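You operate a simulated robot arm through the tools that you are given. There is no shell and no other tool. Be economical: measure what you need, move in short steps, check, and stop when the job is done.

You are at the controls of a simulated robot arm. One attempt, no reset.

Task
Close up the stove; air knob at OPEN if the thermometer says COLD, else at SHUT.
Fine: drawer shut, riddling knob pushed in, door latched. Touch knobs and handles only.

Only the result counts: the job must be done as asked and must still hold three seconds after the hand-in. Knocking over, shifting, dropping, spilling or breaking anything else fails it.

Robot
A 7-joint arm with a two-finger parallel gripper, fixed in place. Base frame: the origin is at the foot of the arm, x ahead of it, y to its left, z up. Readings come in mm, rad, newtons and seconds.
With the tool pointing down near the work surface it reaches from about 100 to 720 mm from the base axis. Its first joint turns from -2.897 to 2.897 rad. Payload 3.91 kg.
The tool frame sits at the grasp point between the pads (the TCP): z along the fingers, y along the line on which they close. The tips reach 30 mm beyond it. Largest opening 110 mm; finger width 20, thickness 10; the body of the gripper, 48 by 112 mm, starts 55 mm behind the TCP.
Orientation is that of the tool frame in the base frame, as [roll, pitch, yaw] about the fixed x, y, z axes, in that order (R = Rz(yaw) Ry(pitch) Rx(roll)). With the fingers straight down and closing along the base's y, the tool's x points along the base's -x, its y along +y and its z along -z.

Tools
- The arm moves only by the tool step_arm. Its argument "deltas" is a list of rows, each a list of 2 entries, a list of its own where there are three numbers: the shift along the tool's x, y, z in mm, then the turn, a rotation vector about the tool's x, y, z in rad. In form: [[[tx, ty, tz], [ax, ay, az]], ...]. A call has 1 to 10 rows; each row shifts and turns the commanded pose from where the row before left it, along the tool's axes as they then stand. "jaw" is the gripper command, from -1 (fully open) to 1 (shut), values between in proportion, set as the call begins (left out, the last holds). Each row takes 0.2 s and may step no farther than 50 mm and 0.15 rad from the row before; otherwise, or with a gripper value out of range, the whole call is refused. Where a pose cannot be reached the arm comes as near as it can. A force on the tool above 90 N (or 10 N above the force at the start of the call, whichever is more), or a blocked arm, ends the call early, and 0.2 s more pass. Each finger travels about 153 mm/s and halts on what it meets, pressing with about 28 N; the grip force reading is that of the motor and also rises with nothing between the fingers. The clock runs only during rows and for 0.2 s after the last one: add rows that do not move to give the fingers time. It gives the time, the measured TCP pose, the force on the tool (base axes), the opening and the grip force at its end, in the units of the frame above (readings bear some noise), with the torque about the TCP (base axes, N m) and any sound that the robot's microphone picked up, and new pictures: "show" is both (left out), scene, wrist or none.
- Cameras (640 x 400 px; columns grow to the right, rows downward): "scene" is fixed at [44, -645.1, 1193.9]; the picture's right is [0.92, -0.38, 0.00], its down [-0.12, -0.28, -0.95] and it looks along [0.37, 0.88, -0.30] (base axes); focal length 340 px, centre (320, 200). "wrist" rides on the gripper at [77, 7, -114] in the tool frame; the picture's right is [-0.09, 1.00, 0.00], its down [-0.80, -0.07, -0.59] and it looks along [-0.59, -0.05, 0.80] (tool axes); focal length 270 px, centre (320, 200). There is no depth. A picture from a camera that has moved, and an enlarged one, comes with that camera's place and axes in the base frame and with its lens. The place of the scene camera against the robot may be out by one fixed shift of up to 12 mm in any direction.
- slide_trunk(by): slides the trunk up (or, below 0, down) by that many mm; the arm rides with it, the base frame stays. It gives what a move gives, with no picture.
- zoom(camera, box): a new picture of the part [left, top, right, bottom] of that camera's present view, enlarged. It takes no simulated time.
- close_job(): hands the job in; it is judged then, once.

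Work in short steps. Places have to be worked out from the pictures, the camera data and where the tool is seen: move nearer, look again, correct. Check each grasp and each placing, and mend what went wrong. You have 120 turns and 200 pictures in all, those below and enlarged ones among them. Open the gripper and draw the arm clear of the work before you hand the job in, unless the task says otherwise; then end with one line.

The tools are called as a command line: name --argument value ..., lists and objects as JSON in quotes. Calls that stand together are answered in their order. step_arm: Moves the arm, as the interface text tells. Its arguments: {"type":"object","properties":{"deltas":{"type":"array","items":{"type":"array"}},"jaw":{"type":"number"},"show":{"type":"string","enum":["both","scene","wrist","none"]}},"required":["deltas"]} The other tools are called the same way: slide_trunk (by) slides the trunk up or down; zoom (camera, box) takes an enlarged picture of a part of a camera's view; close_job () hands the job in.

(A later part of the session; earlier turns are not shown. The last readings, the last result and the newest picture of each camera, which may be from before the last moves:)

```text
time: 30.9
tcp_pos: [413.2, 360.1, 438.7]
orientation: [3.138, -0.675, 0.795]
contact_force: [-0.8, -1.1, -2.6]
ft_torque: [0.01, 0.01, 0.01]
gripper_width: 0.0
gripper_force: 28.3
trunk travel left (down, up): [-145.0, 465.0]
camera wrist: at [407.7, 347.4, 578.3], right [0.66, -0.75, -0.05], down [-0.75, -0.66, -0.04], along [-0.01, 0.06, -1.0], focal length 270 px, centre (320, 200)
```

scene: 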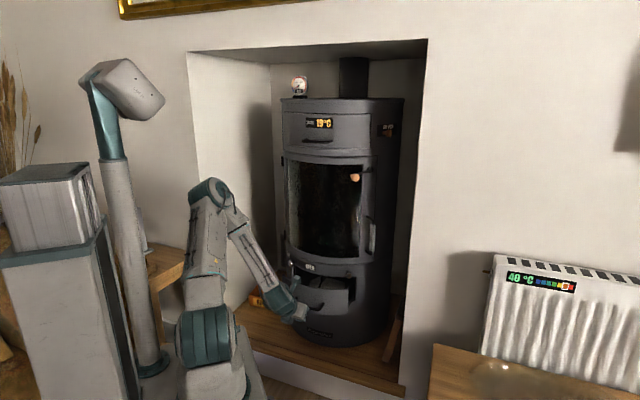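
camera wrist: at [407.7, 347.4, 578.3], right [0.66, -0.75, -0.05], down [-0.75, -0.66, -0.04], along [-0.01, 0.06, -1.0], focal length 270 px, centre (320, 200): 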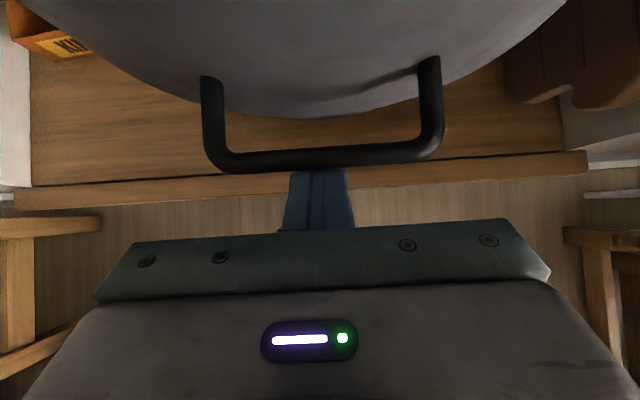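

The drawer is moving with very little force. I'll continue pushing.

step_arm --deltas '[[[7.8, 0, 6.2], [0, 0, 0]], [[7.8, 0, 6.2], [0, 0, 0]], [[7.8, 0, 6.2], [0, 0, 0]]]' --show "wrist"

zoom --camera "scene" --box '[250, 240, 370, 340]'

```text
time: 31.7
tcp_pos: [434.3, 381.0, 439.0]
orientation: [3.137, -0.675, 0.795]
contact_force: [0.2, -0.7, -2.1]
ft_torque: [-0.03, 0.01, -0.02]
gripper_width: 0.1
gripper_force: 27.8
trunk travel left (down, up): [-145.0, 465.0]
camera wrist: at [428.5, 368.8, 578.7], right [0.66, -0.75, -0.05], down [-0.75, -0.66, -0.04], along [-0.01, 0.06, -1.0], focal length 270 px, centre (320, 200)
```

wrist: 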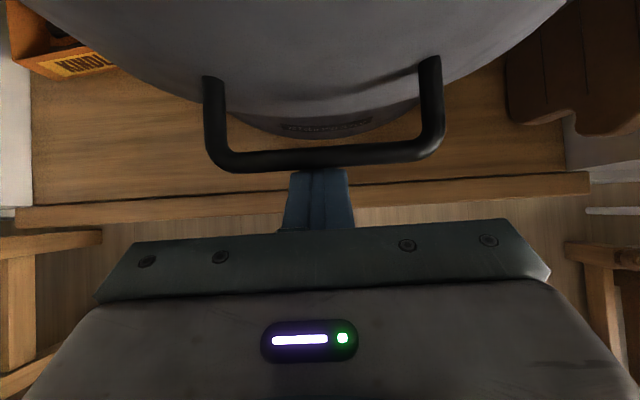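

```text
4.00 times, centred on (310, 290) of scene
camera zoom: at [44.0, -645.1, 1193.9], right [0.92, -0.38, 0.0], down [-0.12, -0.28, -0.95], along [0.37, 0.88, -0.3], focal length 1358 px, centre (360, -160)
```

zoom: 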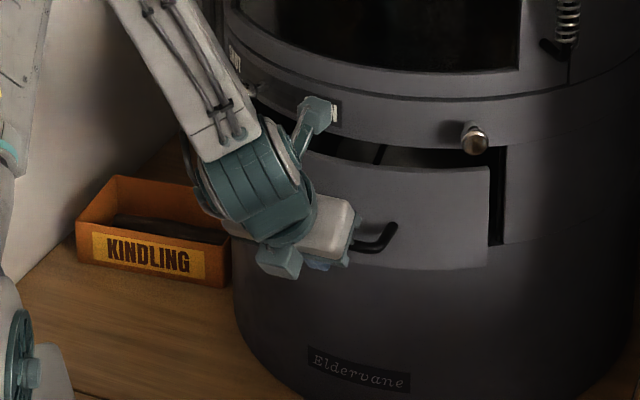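

The drawer is more than halfway in, and the camera pod is still about 70 mm off the ring. I'll continue in smaller steps.

step_arm --deltas '[[[6.2, 0, 5], [0, 0, 0]], [[6.2, 0, 5], [0, 0, 0]], [[6.2, 0, 5], [0, 0, 0]]]' --show "wrist"

zoom --camera "scene" --box '[250, 240, 370, 340]'

```text
time: 32.5
tcp_pos: [450.1, 398.1, 440.2]
orientation: [3.139, -0.675, 0.795]
contact_force: [-1.4, -0.9, -1.6]
ft_torque: [-0.02, 0.01, 0.03]
gripper_width: 0.1
gripper_force: 28.1
trunk travel left (down, up): [-145.0, 465.0]
camera wrist: at [445.3, 385.4, 578.7], right [0.66, -0.75, -0.05], down [-0.75, -0.66, -0.04], along [-0.01, 0.06, -1.0], focal length 270 px, centre (320, 200)
```

wrist: 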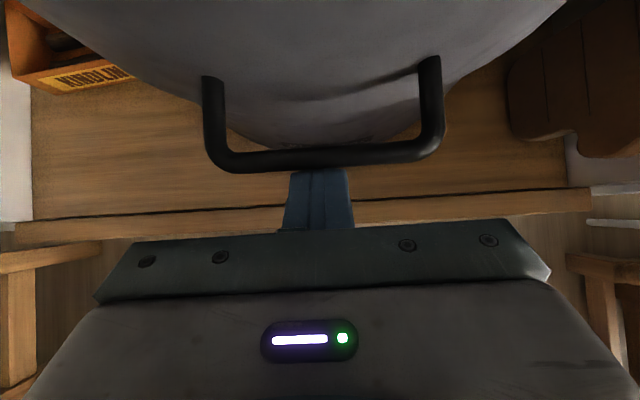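

```text
4.00 times, centred on (310, 290) of scene
camera zoom: at [44.0, -645.1, 1193.9], right [0.92, -0.38, 0.0], down [-0.12, -0.28, -0.95], along [0.37, 0.88, -0.3], focal length 1358 px, centre (360, -160)
```

zoom: 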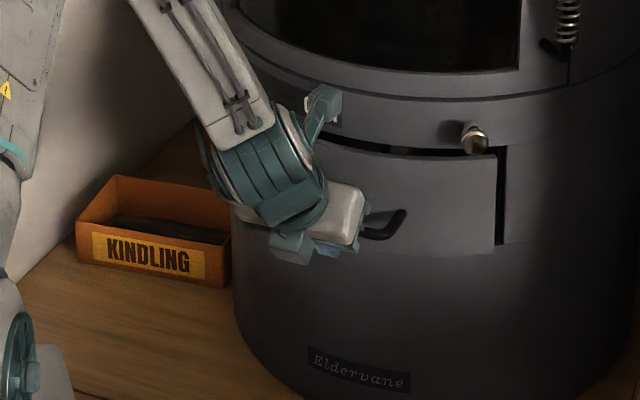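

Nearly closed. I'll push the last stretch until the force rises.

step_arm --deltas '[[[4, 0, 3.2], [0, 0, 0]], [[4, 0, 3.2], [0, 0, 0]], [[4, 0, 3.2], [0, 0, 0]], [[4, 0, 3.2], [0, 0, 0]]]' --show "wrist"

zoom --camera "scene" --box '[250, 240, 370, 340]'

```text
time: 33.5
tcp_pos: [463.2, 411.9, 438.9]
orientation: [3.139, -0.673, 0.798]
contact_force: [-8.0, -6.9, -3.4]
ft_torque: [0.0, 0.01, 0.05]
gripper_width: 0.0
gripper_force: 28.0
trunk travel left (down, up): [-145.0, 465.0]
camera wrist: at [458.9, 399.4, 577.7], right [0.66, -0.75, -0.05], down [-0.75, -0.66, -0.03], along [-0.01, 0.06, -1.0], focal length 270 px, centre (320, 200)
```

wrist: 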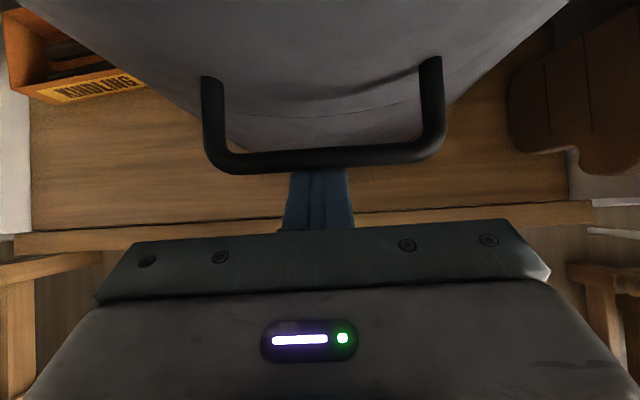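

```text
4.00 times, centred on (310, 290) of scene
camera zoom: at [44.0, -645.1, 1193.9], right [0.92, -0.38, 0.0], down [-0.12, -0.28, -0.95], along [0.37, 0.88, -0.3], focal length 1358 px, centre (360, -160)
```

zoom: 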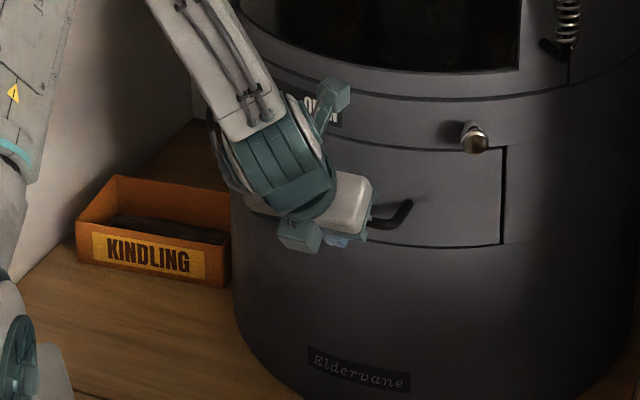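

The front looks flush and the force is rising. I'll give it a small final push to seat it.

step_arm --deltas '[[[2.3, 0, 1.9], [0, 0, 0]], [[2.3, 0, 1.9], [0, 0, 0]]]' --show "none"

```text
time: 34.1
tcp_pos: [462.6, 411.0, 438.6]
orientation: [3.136, -0.664, 0.798]
contact_force: [-52.1, -44.0, 14.6]
ft_torque: [0.26, -0.42, 0.16]
gripper_width: 0.0
gripper_force: 28.3
trunk travel left (down, up): [-145.0, 465.0]
```

The drawer is seated with a firm 68 N stop. Next is the air knob: it sits between SHUT (about -10°) and OPEN (about 28°) on the ring. I'll back off, rise, half-open the jaws and turn to about 20° yaw.

step_arm --deltas '[[[-23, 0, -19], [0, 0, 0]], [[-23, 0, -19], [0, 0, 0]], [[25, 0, -31], [0, 0, 0]], [[25, 0, -31], [0, 0, 0]], [[25, 0, -31], [0, 0, 0]], [[0, 0, 0], [-0.091, 0, 0.113]], [[0, 0, 0], [-0.091, 0, 0.113]], [[0, 0, 0], [-0.091, 0, 0.113]]]' --jaw 0 --show "both"

zoom --camera "scene" --box '[250, 240, 370, 340]'

```text
time: 35.9
tcp_pos: [425.8, 374.2, 560.1]
orientation: [3.136, -0.676, 0.359]
contact_force: [0.2, -0.8, 0.2]
ft_torque: [0.02, 0.02, -0.01]
gripper_width: 54.9
gripper_force: 0.0
trunk travel left (down, up): [-145.0, 465.0]
camera wrist: at [416.8, 364.4, 698.9], right [0.28, -0.96, -0.05], down [-0.96, -0.28, -0.04], along [0.02, 0.06, -1.0], focal length 270 px, centre (320, 200)
```

scene: 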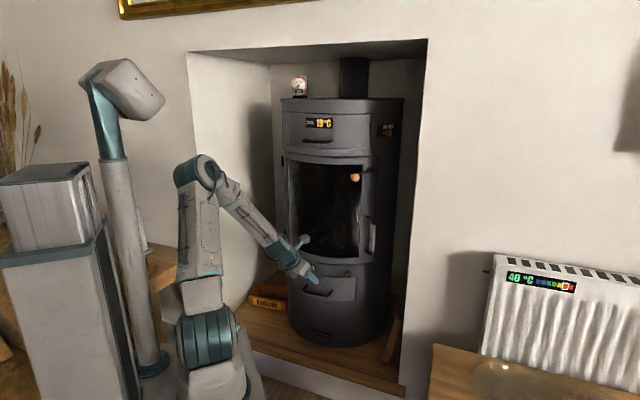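
wrist: 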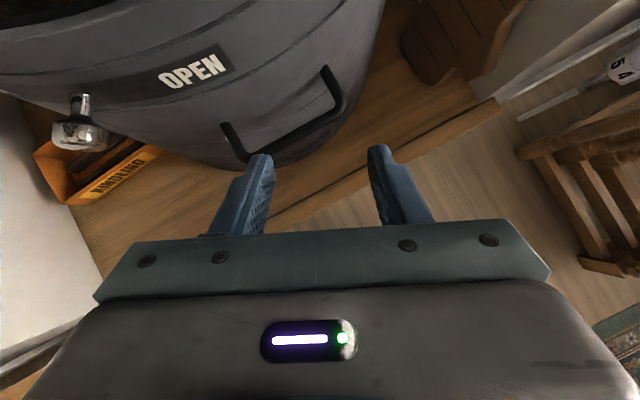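

```text
4.00 times, centred on (310, 290) of scene
camera zoom: at [44.0, -645.1, 1193.9], right [0.92, -0.38, 0.0], down [-0.12, -0.28, -0.95], along [0.37, 0.88, -0.3], focal length 1358 px, centre (360, -160)
```

zoom: 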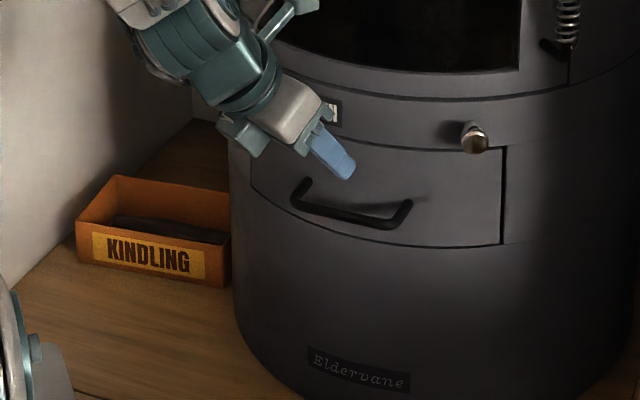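

The drawer is shut, and the refined stove axis is about (668, 618). The air knob is near (419, 557, 519). I'll move to a standoff directly behind and above the knob.

step_arm --deltas '[[[4.7, -43.4, -4.2], [0, 0, 0]], [[4.7, -43.4, -4.2], [0, 0, 0]], [[4.7, -43.4, -4.2], [0, 0, 0]], [[4.7, -43.4, -4.2], [0, 0, 0]]]' --show "wrist"

```text
time: 36.9
tcp_pos: [368.0, 539.5, 582.7]
orientation: [3.139, -0.677, 0.361]
contact_force: [-0.2, 0.2, -0.3]
ft_torque: [0.0, -0.02, -0.01]
gripper_width: 54.8
gripper_force: 0.0
trunk travel left (down, up): [-145.0, 465.0]
camera wrist: at [358.5, 529.2, 723.0], right [0.29, -0.96, -0.05], down [-0.96, -0.28, -0.04], along [0.02, 0.06, -1.0], focal length 270 px, centre (320, 200)
```

wrist: 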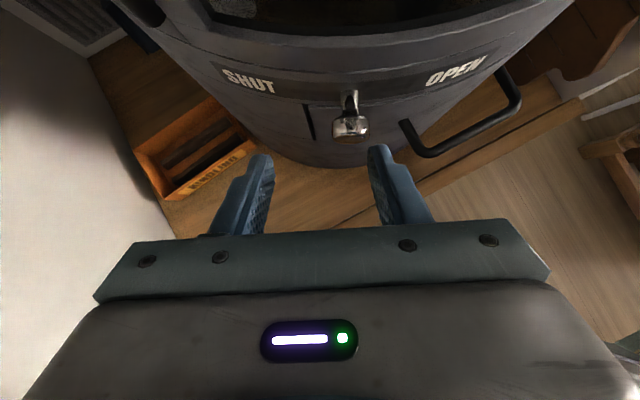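

The knob sits exactly mid-way between SHUT and OPEN; two wrist views put it at (419, 535, 534). I'll centre the jaws on it and move in along the tool axis to straddle it.

step_arm --deltas '[[[5.7, 22, 0], [0, 0, 0]], [[0, 0, 25], [0, 0, 0]], [[0, 0, 21], [0, 0, 0]]]' --show "both"

zoom --camera "scene" --box '[250, 220, 370, 320]'

```text
time: 37.7
tcp_pos: [408.5, 528.6, 551.2]
orientation: [3.138, -0.675, 0.361]
contact_force: [0.1, -0.1, 0.4]
ft_torque: [0.0, 0.02, 0.01]
gripper_width: 55.0
gripper_force: 0.1
trunk travel left (down, up): [-145.0, 465.0]
camera wrist: at [398.0, 519.7, 690.2], right [0.29, -0.96, -0.05], down [-0.96, -0.28, -0.04], along [0.02, 0.06, -1.0], focal length 270 px, centre (320, 200)
```

scene: 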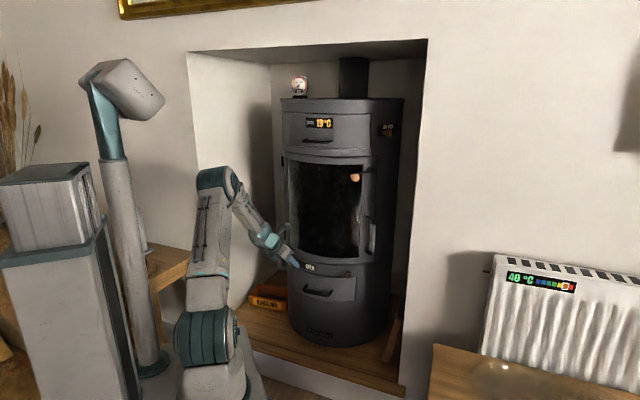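
wrist: 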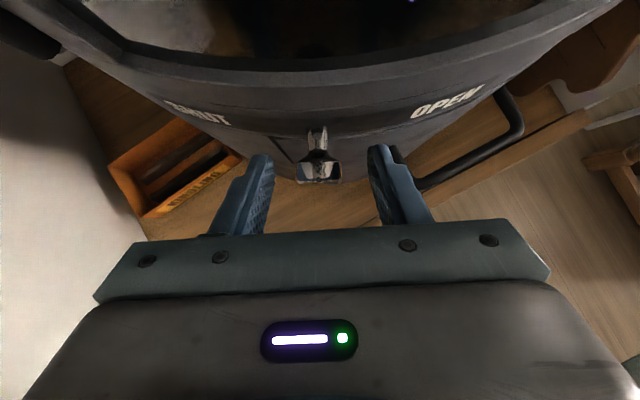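

```text
4.00 times, centred on (310, 270) of scene
camera zoom: at [44.0, -645.1, 1193.9], right [0.92, -0.38, 0.0], down [-0.12, -0.28, -0.95], along [0.37, 0.88, -0.3], focal length 1358 px, centre (360, -80)
```

zoom: 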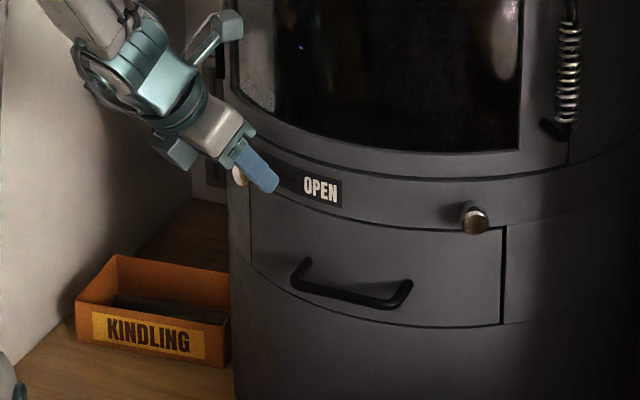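

The knob is centred between the pads. I'll narrow the jaws loosely around it and start along the arc toward OPEN, turning with the ring.

step_arm --deltas '[[[0, 0, 0], [0, 0, 0]], [[0, 9, 0], [0.022, 0, -0.0275]], [[0, 9, 0], [0.022, 0, -0.0275]], [[0, 9, 0], [0.022, 0, -0.0275]]]' --jaw 0.4 --show "wrist"

```text
time: 38.7
tcp_pos: [419.1, 504.4, 552.0]
orientation: [3.136, -0.675, 0.468]
contact_force: [0.1, 0.4, 0.7]
ft_torque: [0.06, 0.01, 0.01]
gripper_width: 32.9
gripper_force: 0.1
trunk travel left (down, up): [-145.0, 465.0]
camera wrist: at [410.0, 493.7, 690.9], right [0.39, -0.92, -0.05], down [-0.92, -0.38, -0.04], along [0.01, 0.06, -1.0], focal length 270 px, centre (320, 200)
```

wrist: 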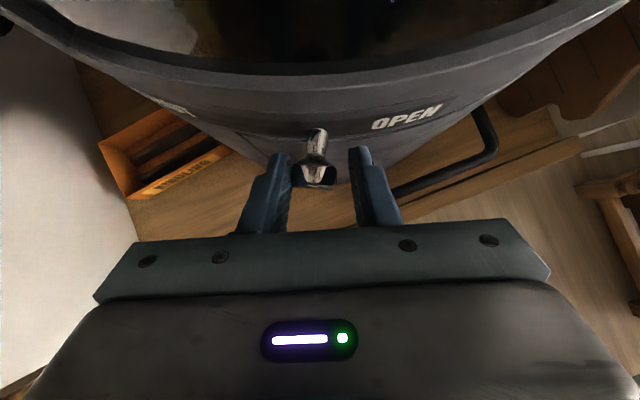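

The knob is moving along with the jaws without resistance. I'll continue toward OPEN.

step_arm --deltas '[[[0, 9, 0], [0.022, 0, -0.0275]], [[0, 9, 0], [0.022, 0, -0.0275]], [[0, 9, 0], [0.022, 0, -0.0275]]]' --show "wrist"

```text
time: 39.5
tcp_pos: [427.2, 486.8, 552.4]
orientation: [-3.137, -0.675, 0.581]
contact_force: [-11.7, 31.3, -1.2]
ft_torque: [0.81, -0.09, 0.03]
gripper_width: 49.1
gripper_force: 15.4
trunk travel left (down, up): [-145.0, 465.0]
camera wrist: at [419.7, 475.7, 691.5], right [0.49, -0.87, -0.06], down [-0.87, -0.49, -0.04], along [0.0, 0.07, -1.0], focal length 270 px, centre (320, 200)
```

wrist: 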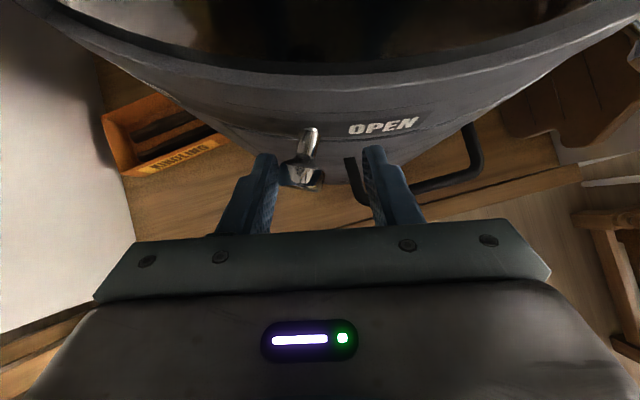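

The force jumped to 33 N and the knob pushed the jaws open. It may be at its stop, so I'll zoom in to check.

zoom --camera "wrist" --box '[200, 70, 460, 230]'

zoom --camera "scene" --box '[270, 240, 350, 290]'

```text
2.46 times, centred on (330, 150) of wrist
camera zoom: at [419.7, 475.7, 691.5], right [0.49, -0.87, -0.06], down [-0.87, -0.49, -0.04], along [0.0, 0.07, -1.0], focal length 665 px, centre (295, 323)
```

zoom: 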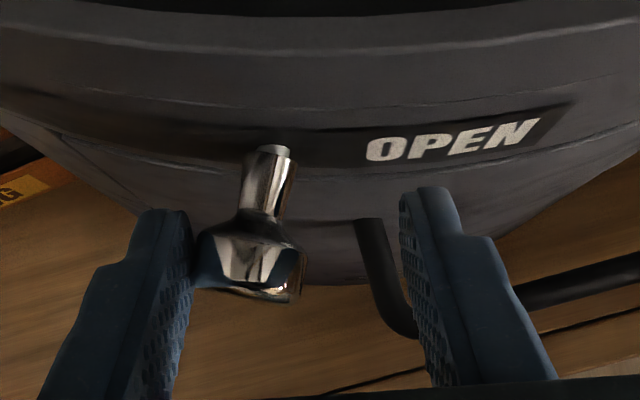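

```text
8.00 times, centred on (310, 265) of scene
camera zoom: at [44.0, -645.1, 1193.9], right [0.92, -0.38, 0.0], down [-0.12, -0.28, -0.95], along [0.37, 0.88, -0.3], focal length 2716 px, centre (400, -320)
```

zoom: 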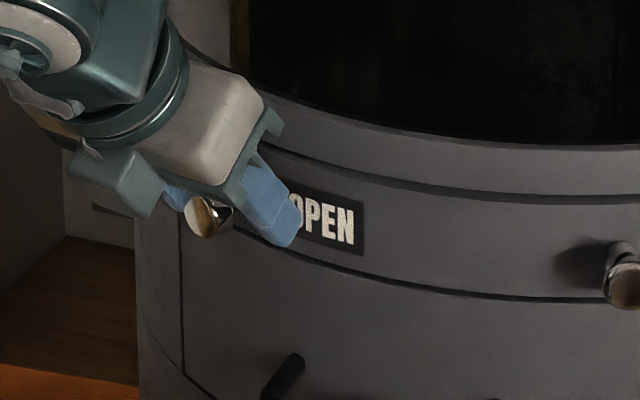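

I'll ease back a little and rotate the yaw back to match the knob. Then I can see its resting place and push straight along the slot.

step_arm --deltas '[[[0, -10, 0], [-0.044, 0, 0.055]], [[0, -6, 0], [-0.044, 0, 0.055]]]' --show "wrist"

zoom --camera "wrist" --box '[160, 50, 480, 230]'

```text
time: 40.1
tcp_pos: [424.8, 493.2, 551.7]
orientation: [3.136, -0.673, 0.434]
contact_force: [-9.9, 11.5, -1.3]
ft_torque: [0.16, 0.28, 0.23]
gripper_width: 39.7
gripper_force: 6.7
trunk travel left (down, up): [-145.0, 465.0]
camera wrist: at [415.5, 483.4, 690.0], right [0.35, -0.94, -0.05], down [-0.94, -0.35, -0.04], along [0.02, 0.06, -1.0], focal length 270 px, centre (320, 200)
```

wrist: 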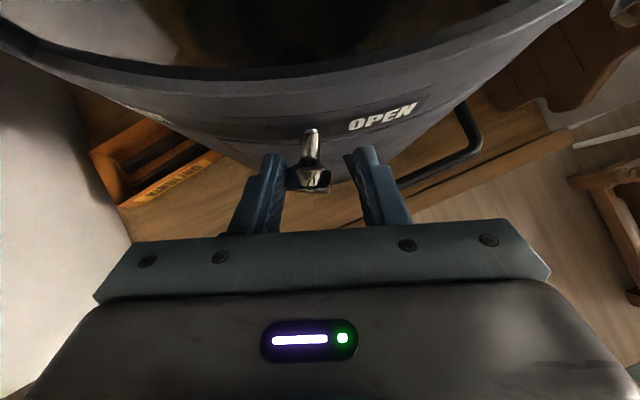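

```text
2.00 times, centred on (320, 140) of wrist
camera zoom: at [415.5, 483.4, 690.0], right [0.35, -0.94, -0.05], down [-0.94, -0.35, -0.04], along [0.02, 0.06, -1.0], focal length 541 px, centre (320, 320)
```

zoom: 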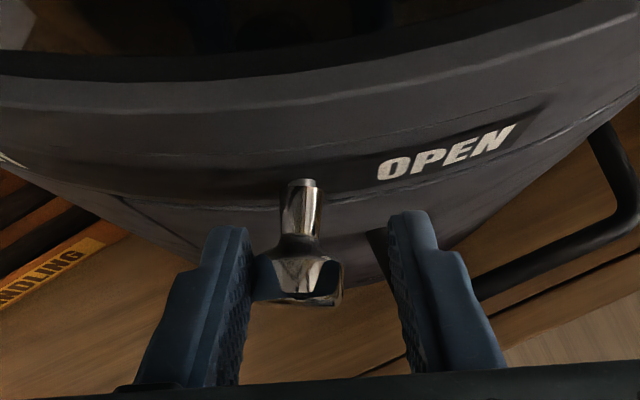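

There is still some load. I'll release fully, back out and look at where the knob rests.

step_arm --deltas '[[[0, -8, 0], [0, 0, 0]], [[0, 0, -30], [0, 0, 0]], [[0, 0, -30], [0, 0, 0]]]' --show "both"

zoom --camera "wrist" --box '[180, 30, 500, 190]'

zoom --camera "scene" --box '[270, 240, 350, 290]'

```text
time: 40.9
tcp_pos: [385.0, 486.4, 598.5]
orientation: [3.135, -0.675, 0.435]
contact_force: [-0.3, -0.3, -0.7]
ft_torque: [0.02, -0.02, 0.0]
gripper_width: 32.9
gripper_force: 0.1
trunk travel left (down, up): [-145.0, 465.0]
camera wrist: at [376.4, 476.4, 737.6], right [0.35, -0.93, -0.05], down [-0.94, -0.35, -0.04], along [0.02, 0.06, -1.0], focal length 270 px, centre (320, 200)
```

scene: 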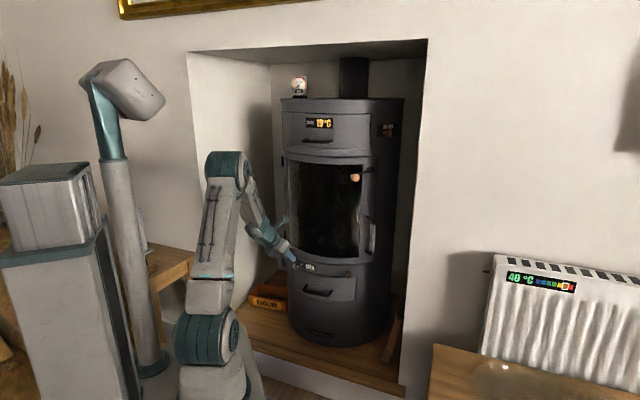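
wrist: 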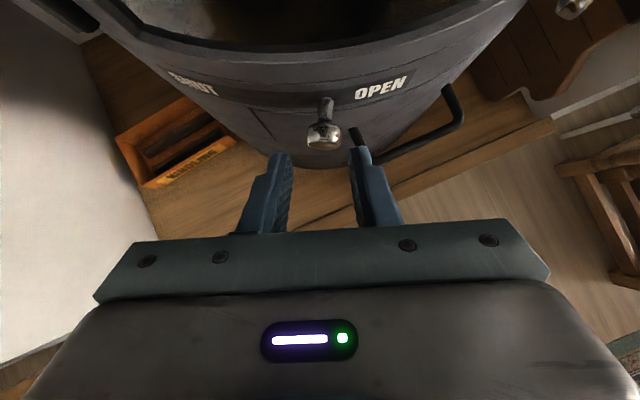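

```text
2.00 times, centred on (340, 110) of wrist
camera zoom: at [376.4, 476.4, 737.6], right [0.35, -0.93, -0.05], down [-0.94, -0.35, -0.04], along [0.02, 0.06, -1.0], focal length 541 px, centre (280, 380)
```

zoom: 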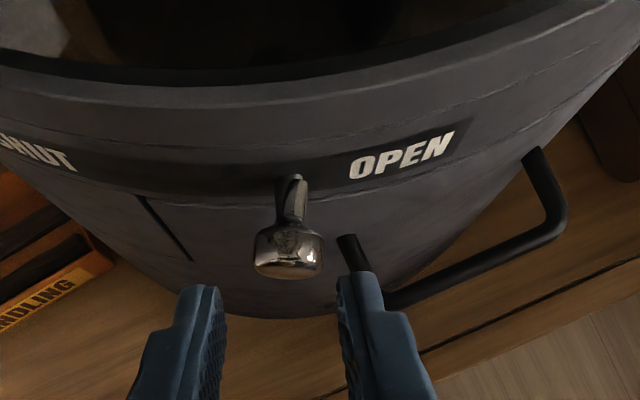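

```text
8.00 times, centred on (310, 265) of scene
camera zoom: at [44.0, -645.1, 1193.9], right [0.92, -0.38, 0.0], down [-0.12, -0.28, -0.95], along [0.37, 0.88, -0.3], focal length 2716 px, centre (400, -320)
```

zoom: 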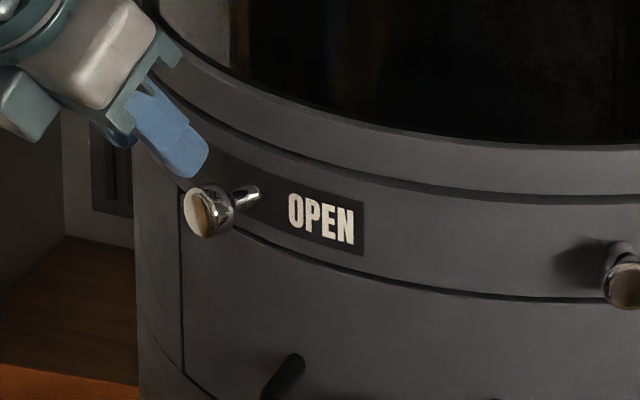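

The rod now sits about 79% of the way from SHUT to OPEN. To tell whether that is the stop, I'll push straight along the slot with closed, stiffer fingers from the SHUT side.

step_arm --deltas '[[[-3.4, -32, 0], [0, 0, 0]], [[0, 0, 0], [0, 0, 0]], [[0, 0, 30], [0, 0, 0]], [[0, 0, 30], [0, 0, 0]]]' --jaw 1 --show "wrist"

```text
time: 41.9
tcp_pos: [404.4, 529.5, 549.3]
orientation: [3.136, -0.675, 0.434]
contact_force: [-0.3, 0.1, -0.1]
ft_torque: [0.03, 0.0, 0.01]
gripper_width: 0.0
gripper_force: 28.2
trunk travel left (down, up): [-145.0, 465.0]
camera wrist: at [395.2, 519.7, 688.8], right [0.35, -0.93, -0.05], down [-0.94, -0.35, -0.04], along [0.02, 0.06, -1.0], focal length 270 px, centre (320, 200)
```

wrist: 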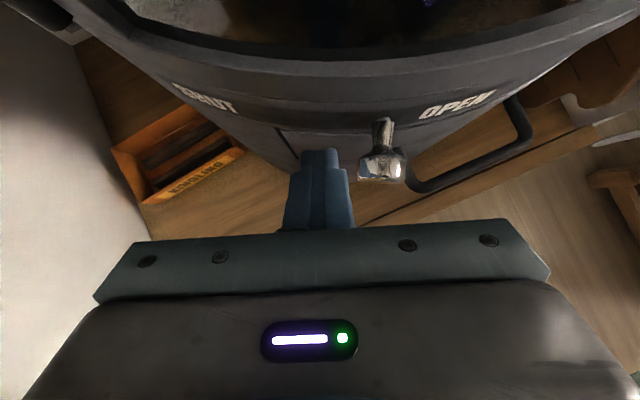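

step_arm --deltas '[[[0, 7, 0], [0, 0, 0]], [[0, 4, 0], [0, 0, 0]], [[0, 4, 0], [0, 0, 0]], [[0, 3, 0], [0, 0, 0]]]' --show "wrist"

```text
time: 42.9
tcp_pos: [409.5, 518.5, 550.3]
orientation: [-3.141, -0.676, 0.437]
contact_force: [2.3, 23.2, -4.0]
ft_torque: [0.42, 0.07, 0.43]
gripper_width: 0.1
gripper_force: 28.1
trunk travel left (down, up): [-145.0, 465.0]
camera wrist: at [400.6, 507.3, 688.9], right [0.36, -0.93, -0.05], down [-0.93, -0.36, -0.04], along [0.02, 0.06, -1.0], focal length 270 px, centre (320, 200)
```

wrist: 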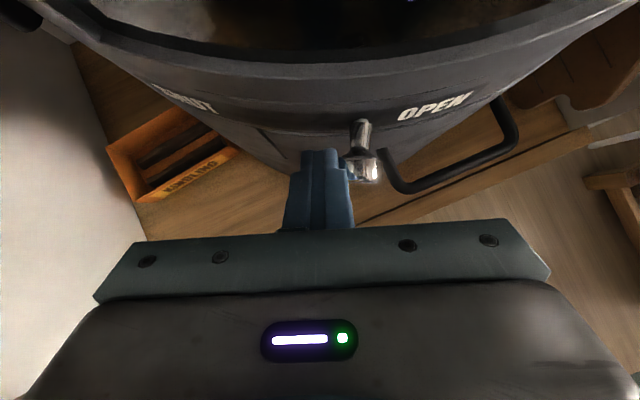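

step_arm --deltas '[[[0, 4, 0], [0, 0, 0]], [[0, 4, 0], [0, 0, 0]]]' --show "wrist"

zoom --camera "wrist" --box '[160, 50, 480, 230]'

```text
time: 43.5
tcp_pos: [409.6, 516.8, 550.2]
orientation: [-3.14, -0.674, 0.442]
contact_force: [-9.7, 45.9, 2.4]
ft_torque: [0.84, 0.11, 0.73]
gripper_width: 0.0
gripper_force: 27.2
trunk travel left (down, up): [-145.0, 465.0]
camera wrist: at [401.0, 506.9, 688.9], right [0.37, -0.93, -0.06], down [-0.93, -0.36, -0.04], along [0.01, 0.06, -1.0], focal length 270 px, centre (320, 200)
```

wrist: 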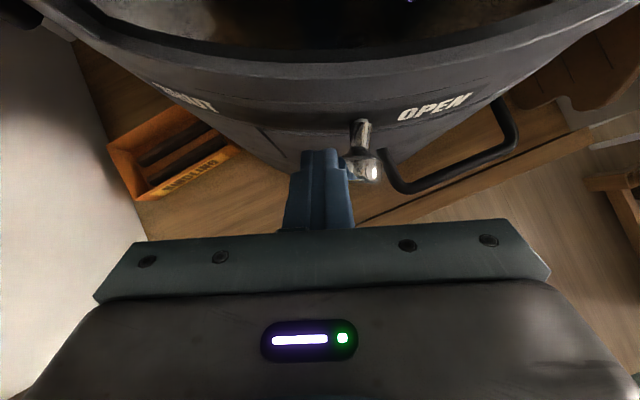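

```text
2.00 times, centred on (320, 140) of wrist
camera zoom: at [401.0, 506.9, 688.9], right [0.37, -0.93, -0.06], down [-0.93, -0.36, -0.04], along [0.01, 0.06, -1.0], focal length 541 px, centre (320, 320)
```

zoom: 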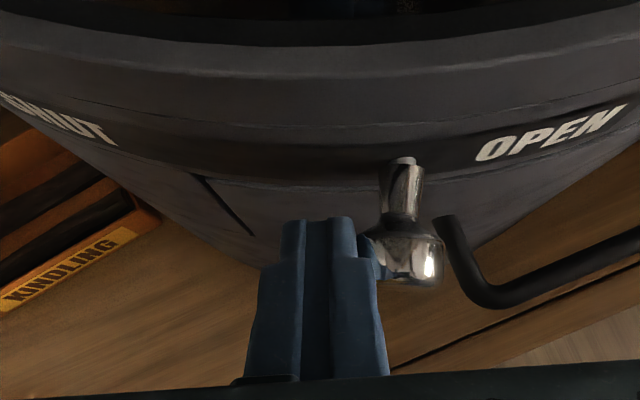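

The knob doesn't budge at 47 N, so this is the stop at the OPEN end. I'll release it, back out and raise the trunk to inspect the door latch.

step_arm --deltas '[[[0, -8, 0], [0, 0, 0]], [[0, -10, 0], [0, 0, 0]], [[0, 0, -40], [0, 0, 0]], [[0, 0, -40], [0, 0, 0]]]' --show "wrist"

zoom --camera "wrist" --box '[180, 30, 500, 190]'

slide_trunk --by 400

zoom --camera "scene" --box '[330, 130, 410, 190]'

```text
time: 44.5
tcp_pos: [363.0, 501.8, 610.9]
orientation: [3.134, -0.675, 0.433]
contact_force: [0.2, -0.2, -1.1]
ft_torque: [0.0, 0.0, -0.02]
gripper_width: 0.1
gripper_force: 28.3
trunk travel left (down, up): [-145.0, 465.0]
camera wrist: at [353.9, 492.8, 750.4], right [0.35, -0.93, -0.05], down [-0.94, -0.35, -0.04], along [0.02, 0.06, -1.0], focal length 270 px, centre (320, 200)
```

wrist: 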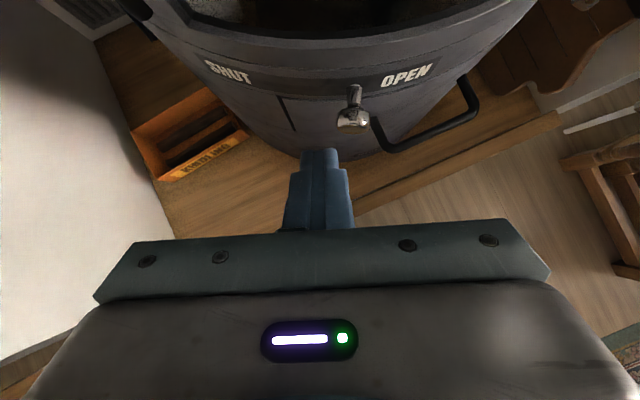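

```text
2.00 times, centred on (340, 110) of wrist
camera zoom: at [353.9, 492.8, 750.4], right [0.35, -0.93, -0.05], down [-0.94, -0.35, -0.04], along [0.02, 0.06, -1.0], focal length 541 px, centre (280, 380)
```

zoom: 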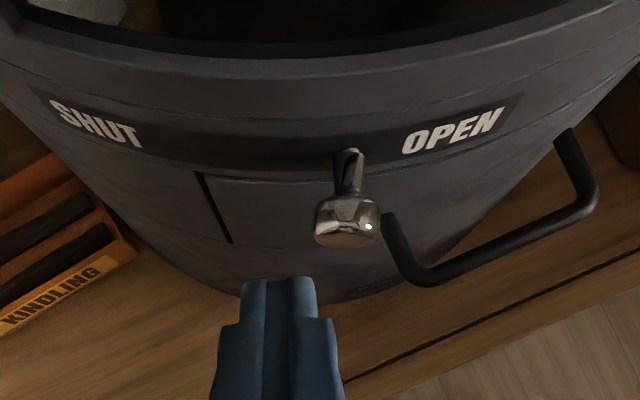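

```text
time: 48.4
tcp_pos: [363.5, 502.8, 1012.0]
orientation: [3.135, -0.673, 0.433]
contact_force: [-0.6, 0.4, 0.9]
ft_torque: [-0.03, -0.02, 0.0]
gripper_width: 0.3
gripper_force: 28.6
trunk travel left (down, up): [-545.0, 65.0]
```

```text
6.67 times, centred on (370, 160) of scene
camera zoom: at [44.0, -645.1, 1193.9], right [0.92, -0.38, 0.0], down [-0.12, -0.28, -0.95], along [0.37, 0.88, -0.3], focal length 2263 px, centre (-13, 467)
```

zoom: 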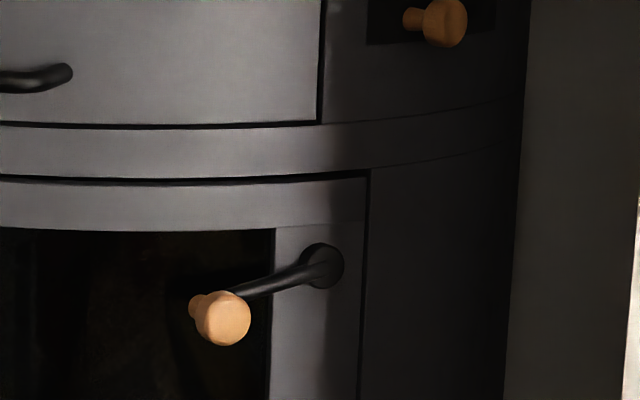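

The air knob rests at its OPEN stop. The door looks flush, and the lever's hub is at about (660, 368, 936), turning about an axis close to y with the ball out to the left. I'll move the arm clear of the stove before reorienting toward it.

step_arm --deltas '[[[-8.3, 38, -6.7], [0, 0, 0]], [[-8.3, 38, -6.7], [0, 0, 0]], [[-8.3, 38, -6.7], [0, 0, 0]], [[-8.3, 38, -6.7], [0, 0, 0]], [[-8.3, 38, -6.7], [0, 0, 0]], [[-8.3, 38, -6.7], [0, 0, 0]], [[-8.3, 38, -6.7], [0, 0, 0]], [[-8.3, 38, -6.7], [0, 0, 0]], [[-8.3, 38, -6.7], [0, 0, 0]]]' --show "scene"

slide_trunk --by -200

step_arm --deltas '[[[0, 0, 0], [0, 0.149, 0]], [[0, 0, 0], [0, 0.149, 0]], [[0, 0, 0], [0, 0.149, 0]], [[0, 0, 0], [0, 0.149, 0]], [[0, 0, 0], [0, 0.149, 0]], [[0, 0, 0], [0, 0.149, 0]]]' --show "both"

```text
time: 50.4
tcp_pos: [428.8, 156.1, 1017.0]
orientation: [3.138, -0.674, 0.43]
contact_force: [0.5, 1.3, 0.2]
ft_torque: [-0.01, -0.02, 0.0]
gripper_width: 0.3
gripper_force: 27.9
out of reach, approached as far as the arm can: row 9
trunk travel left (down, up): [-545.0, 65.0]
```

scene: 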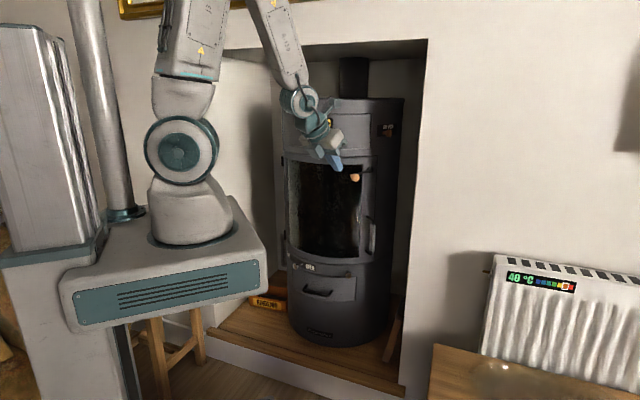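

```text
time: 52.5
tcp_pos: [429.2, 157.1, 816.3]
orientation: [3.136, -0.676, 0.432]
contact_force: [-0.2, 0.8, -0.1]
ft_torque: [-0.01, -0.01, -0.01]
gripper_width: 0.4
gripper_force: 28.3
trunk travel left (down, up): [-345.0, 265.0]
```

```text
time: 53.9
tcp_pos: [505.6, 187.9, 826.4]
orientation: [1.436, -1.567, 2.134]
contact_force: [0.2, -0.4, 0.5]
ft_torque: [0.0, 0.01, -0.04]
gripper_width: 0.0
gripper_force: 28.0
out of reach, approached as far as the arm can: row 1, 2, 3, 4, 5
trunk travel left (down, up): [-345.0, 265.0]
camera wrist: at [402.3, 133.6, 905.3], right [0.42, -0.91, -0.08], down [-0.57, -0.19, -0.8], along [0.71, 0.38, -0.59], focal length 270 px, centre (320, 200)
```

scene: 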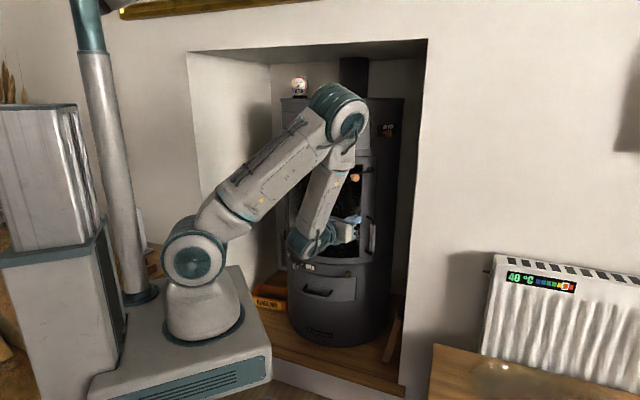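
wrist: 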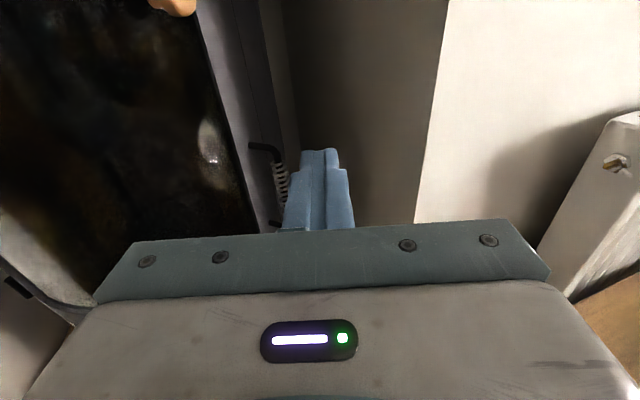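

Still clear of the stove. I'll yaw the tool to face +y, along the lever's axis, then raise it to the ball's height.

step_arm --deltas '[[[0, 0, 0], [0.142, 0, 0]], [[0, 0, 0], [0.142, 0, 0]], [[0, 0, 0], [0.142, 0, 0]], [[0, 0, 0], [0.142, 0, 0]], [[0, 0, 0], [0.142, 0, 0]], [[0, 0, 0], [0.142, 0, 0]], [[0, 0, 0], [0.142, 0, 0]], [[0, 0, 0], [0.147, 0, 0]]]' --show "none"

slide_trunk --by 95

step_arm --deltas '[[[0, 30, 0], [0, 0, 0]], [[0, 30, 0], [0, 0, 0]]]' --jaw 0 --show "both"

zoom --camera "wrist" --box '[160, 0, 480, 200]'

```text
time: 55.7
tcp_pos: [505.5, 186.9, 826.4]
orientation: [2.679, -1.568, 1.65]
contact_force: [0.3, 0.3, 0.1]
ft_torque: [0.01, 0.0, 0.0]
gripper_width: 0.1
gripper_force: 27.9
out of reach, approached as far as the arm can: row 6, 7, 8
trunk travel left (down, up): [-345.0, 265.0]
```

```text
time: 57.0
tcp_pos: [504.4, 186.9, 920.3]
orientation: [2.766, -1.566, 1.562]
contact_force: [-0.2, -0.3, -0.4]
ft_torque: [-0.03, -0.02, 0.03]
gripper_width: 0.0
gripper_force: 27.8
trunk travel left (down, up): [-440.0, 170.0]
```

```text
time: 57.6
tcp_pos: [562.0, 164.6, 923.0]
orientation: [2.538, -1.568, 1.791]
contact_force: [0.2, -0.4, 0.4]
ft_torque: [0.0, 0.01, -0.02]
gripper_width: 55.2
gripper_force: 0.1
out of reach, approached as far as the arm can: row 1
trunk travel left (down, up): [-440.0, 170.0]
camera wrist: at [523.9, 56.4, 1001.7], right [0.92, -0.37, -0.09], down [-0.29, -0.53, -0.8], along [0.25, 0.76, -0.59], focal length 270 px, centre (320, 200)
```

scene: 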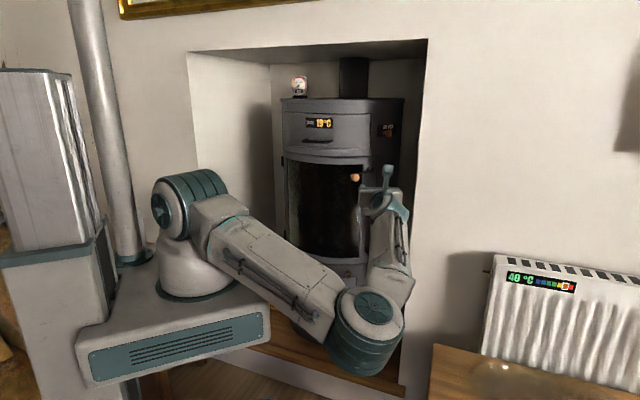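
wrist: 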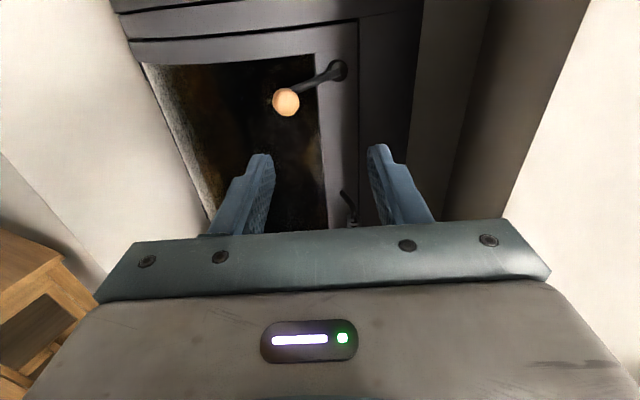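

```text
2.00 times, centred on (320, 100) of wrist
camera zoom: at [523.9, 56.4, 1001.7], right [0.92, -0.37, -0.09], down [-0.29, -0.53, -0.8], along [0.25, 0.76, -0.59], focal length 541 px, centre (320, 400)
```

zoom: 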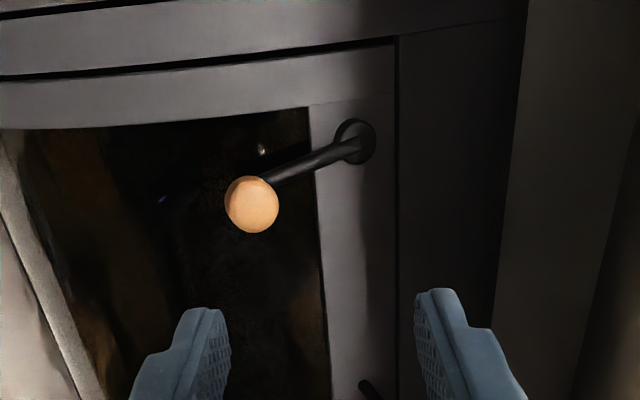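

The ball is at about (590, 346, 920) and the hub at about (667, 378, 933). I'll roll the gripper 45° so one finger sits above-left of the ball, and align with it at a standoff.

step_arm --deltas '[[[0, 0, 0], [0, 0, 0.149]], [[0, 0, 0], [0, 0, 0.149]], [[0, 0, 0], [0, 0, 0.149]], [[0, 0, 0], [0, 0, 0.149]], [[0, 0, 0], [0, 0, 0.149]], [[0, 0, 0], [0, 0, 0.04]], [[-15, -15, 0], [0, 0, 0]], [[-14, -14, 0], [0, 0, 0]]]' --show "both"

```text
time: 59.4
tcp_pos: [521.3, 178.9, 921.4]
orientation: [-1.577, -0.789, -0.378]
contact_force: [-0.5, -0.4, 0.4]
ft_torque: [0.0, 0.0, 0.0]
gripper_width: 55.0
gripper_force: 0.0
trunk travel left (down, up): [-440.0, 170.0]
camera wrist: at [533.0, 52.1, 973.9], right [0.6, -0.24, -0.77], down [-0.79, -0.32, -0.52], along [-0.12, 0.91, -0.39], focal length 270 px, centre (320, 200)
```

scene: 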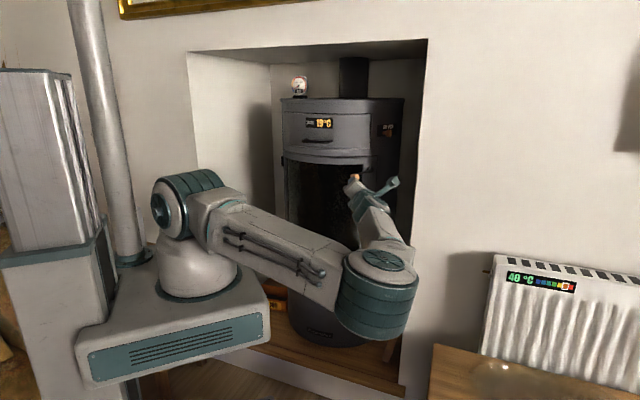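
wrist: 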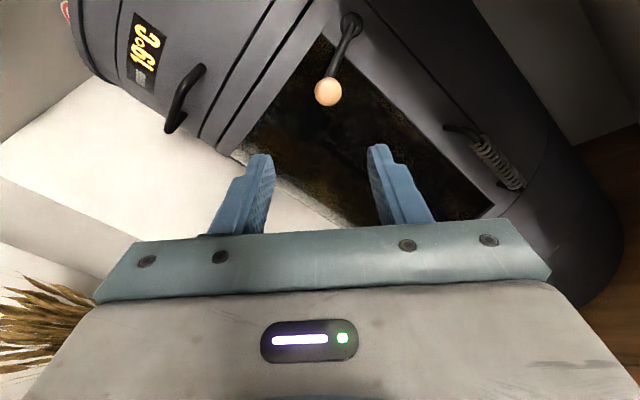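

Well aligned, with the ball dead ahead. I'll advance 110 mm and look again.

step_arm --deltas '[[[0, 6, 30], [0, 0, 0]], [[0, 0, 40], [0, 0, 0]], [[0, 0, 40], [0, 0, 0]]]' --show "wrist"

```text
time: 60.2
tcp_pos: [566.5, 280.6, 916.9]
orientation: [-1.576, -0.788, -0.377]
contact_force: [0.1, -0.6, 0.3]
ft_torque: [-0.02, -0.02, 0.01]
gripper_width: 55.2
gripper_force: 0.1
trunk travel left (down, up): [-440.0, 170.0]
camera wrist: at [578.3, 153.4, 968.5], right [0.6, -0.24, -0.77], down [-0.79, -0.32, -0.52], along [-0.12, 0.91, -0.39], focal length 270 px, centre (320, 200)
```

wrist: 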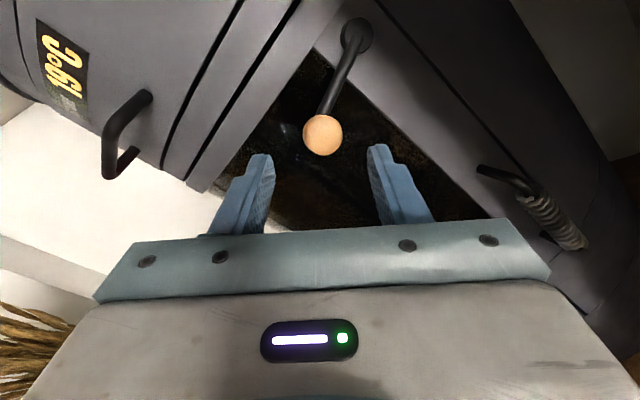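

The ball is at (593, 342, 916). I'll advance 50 mm more to straddle it.

step_arm --deltas '[[[0, 0, 25], [0, 0, 0]], [[0, 0, 25], [0, 0, 0]]]' --show "wrist"

```text
time: 60.8
tcp_pos: [585.4, 326.9, 916.2]
orientation: [-1.574, -0.787, -0.377]
contact_force: [0.1, 0.7, -0.2]
ft_torque: [-0.05, 0.03, 0.02]
gripper_width: 54.9
gripper_force: 0.0
trunk travel left (down, up): [-440.0, 170.0]
camera wrist: at [596.0, 199.2, 968.4], right [0.6, -0.24, -0.77], down [-0.79, -0.32, -0.52], along [-0.12, 0.91, -0.39], focal length 270 px, centre (320, 200)
```

wrist: 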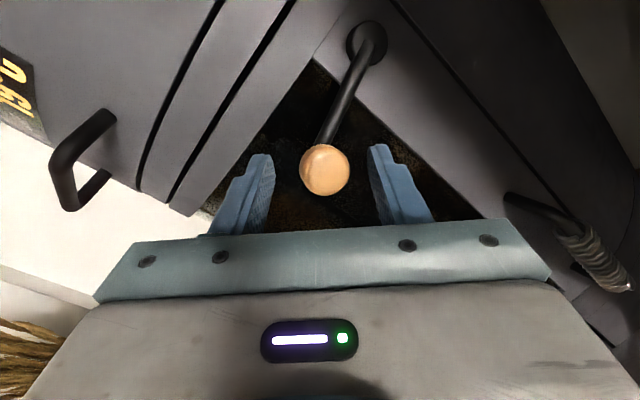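

The ball is between the pads. I'll narrow the jaws loosely and try moving the lever down along its arc (left toward down), watching the force.

step_arm --deltas '[[[0, 0, 4], [0, 0, 0]], [[-4.8, 10, 1.5], [0, 0, 0]], [[-4.8, 10, 1.5], [0, 0, 0]]]' --jaw 0.4 --show "wrist"

```text
time: 61.6
tcp_pos: [596.6, 330.0, 895.6]
orientation: [-1.575, -0.786, -0.38]
contact_force: [0.0, 1.2, -0.3]
ft_torque: [-0.01, -0.01, 0.01]
gripper_width: 33.2
gripper_force: 0.0
trunk travel left (down, up): [-440.0, 170.0]
camera wrist: at [606.6, 202.3, 946.8], right [0.6, -0.24, -0.77], down [-0.79, -0.32, -0.51], along [-0.12, 0.91, -0.39], focal length 270 px, centre (320, 200)
```

wrist: 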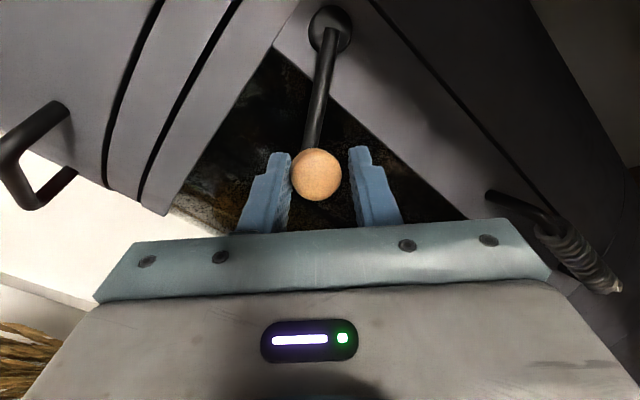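

The lever follows freely. I'll continue along the arc.

step_arm --deltas '[[[-1.5, 12.5, 3], [0, 0, 0]], [[-1.5, 12.5, 3], [0, 0, 0]]]' --show "wrist"

```text
time: 62.2
tcp_pos: [611.7, 330.0, 875.4]
orientation: [-1.577, -0.788, -0.379]
contact_force: [-0.2, 0.3, -0.7]
ft_torque: [-0.01, 0.02, -0.03]
gripper_width: 32.9
gripper_force: 0.1
trunk travel left (down, up): [-440.0, 170.0]
camera wrist: at [622.9, 202.3, 927.1], right [0.6, -0.24, -0.77], down [-0.79, -0.32, -0.52], along [-0.12, 0.91, -0.39], focal length 270 px, centre (320, 200)
```

wrist: 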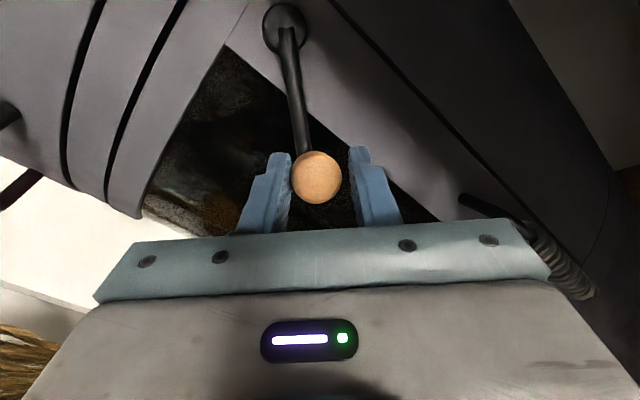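

step_arm --deltas '[[[1.7, 8.5, 2.8], [0, 0, 0]], [[1.7, 8.5, 2.8], [0, 0, 0]], [[1.8, 8.5, 2.9], [0, 0, 0]]]' --show "wrist"

```text
time: 63.0
tcp_pos: [634.8, 329.0, 861.8]
orientation: [-1.577, -0.788, -0.379]
contact_force: [0.2, -0.3, -0.5]
ft_torque: [-0.01, 0.0, -0.03]
gripper_width: 33.2
gripper_force: 0.1
trunk travel left (down, up): [-440.0, 170.0]
camera wrist: at [646.4, 201.6, 912.6], right [0.6, -0.24, -0.77], down [-0.79, -0.32, -0.52], along [-0.12, 0.91, -0.39], focal length 270 px, centre (320, 200)
```

wrist: 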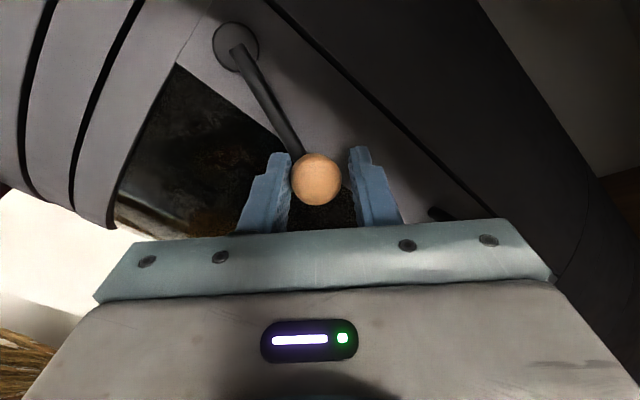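

It is still free. I'll continue toward straight down.

step_arm --deltas '[[[4.6, 6.8, 3.2], [0, 0, 0]], [[4.6, 6.8, 3.2], [0, 0, 0]], [[4.6, 6.8, 3.2], [0, 0, 0]]]' --show "wrist"

```text
time: 63.8
tcp_pos: [663.3, 327.5, 857.8]
orientation: [-1.575, -0.788, -0.38]
contact_force: [0.0, -1.7, 0.0]
ft_torque: [0.03, -0.03, 0.03]
gripper_width: 32.8
gripper_force: 0.1
trunk travel left (down, up): [-440.0, 170.0]
camera wrist: at [673.0, 200.5, 908.8], right [0.6, -0.24, -0.77], down [-0.79, -0.32, -0.52], along [-0.12, 0.91, -0.39], focal length 270 px, centre (320, 200)
```

wrist: 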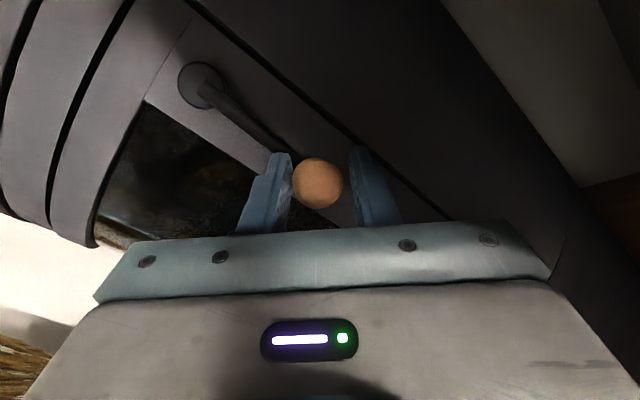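

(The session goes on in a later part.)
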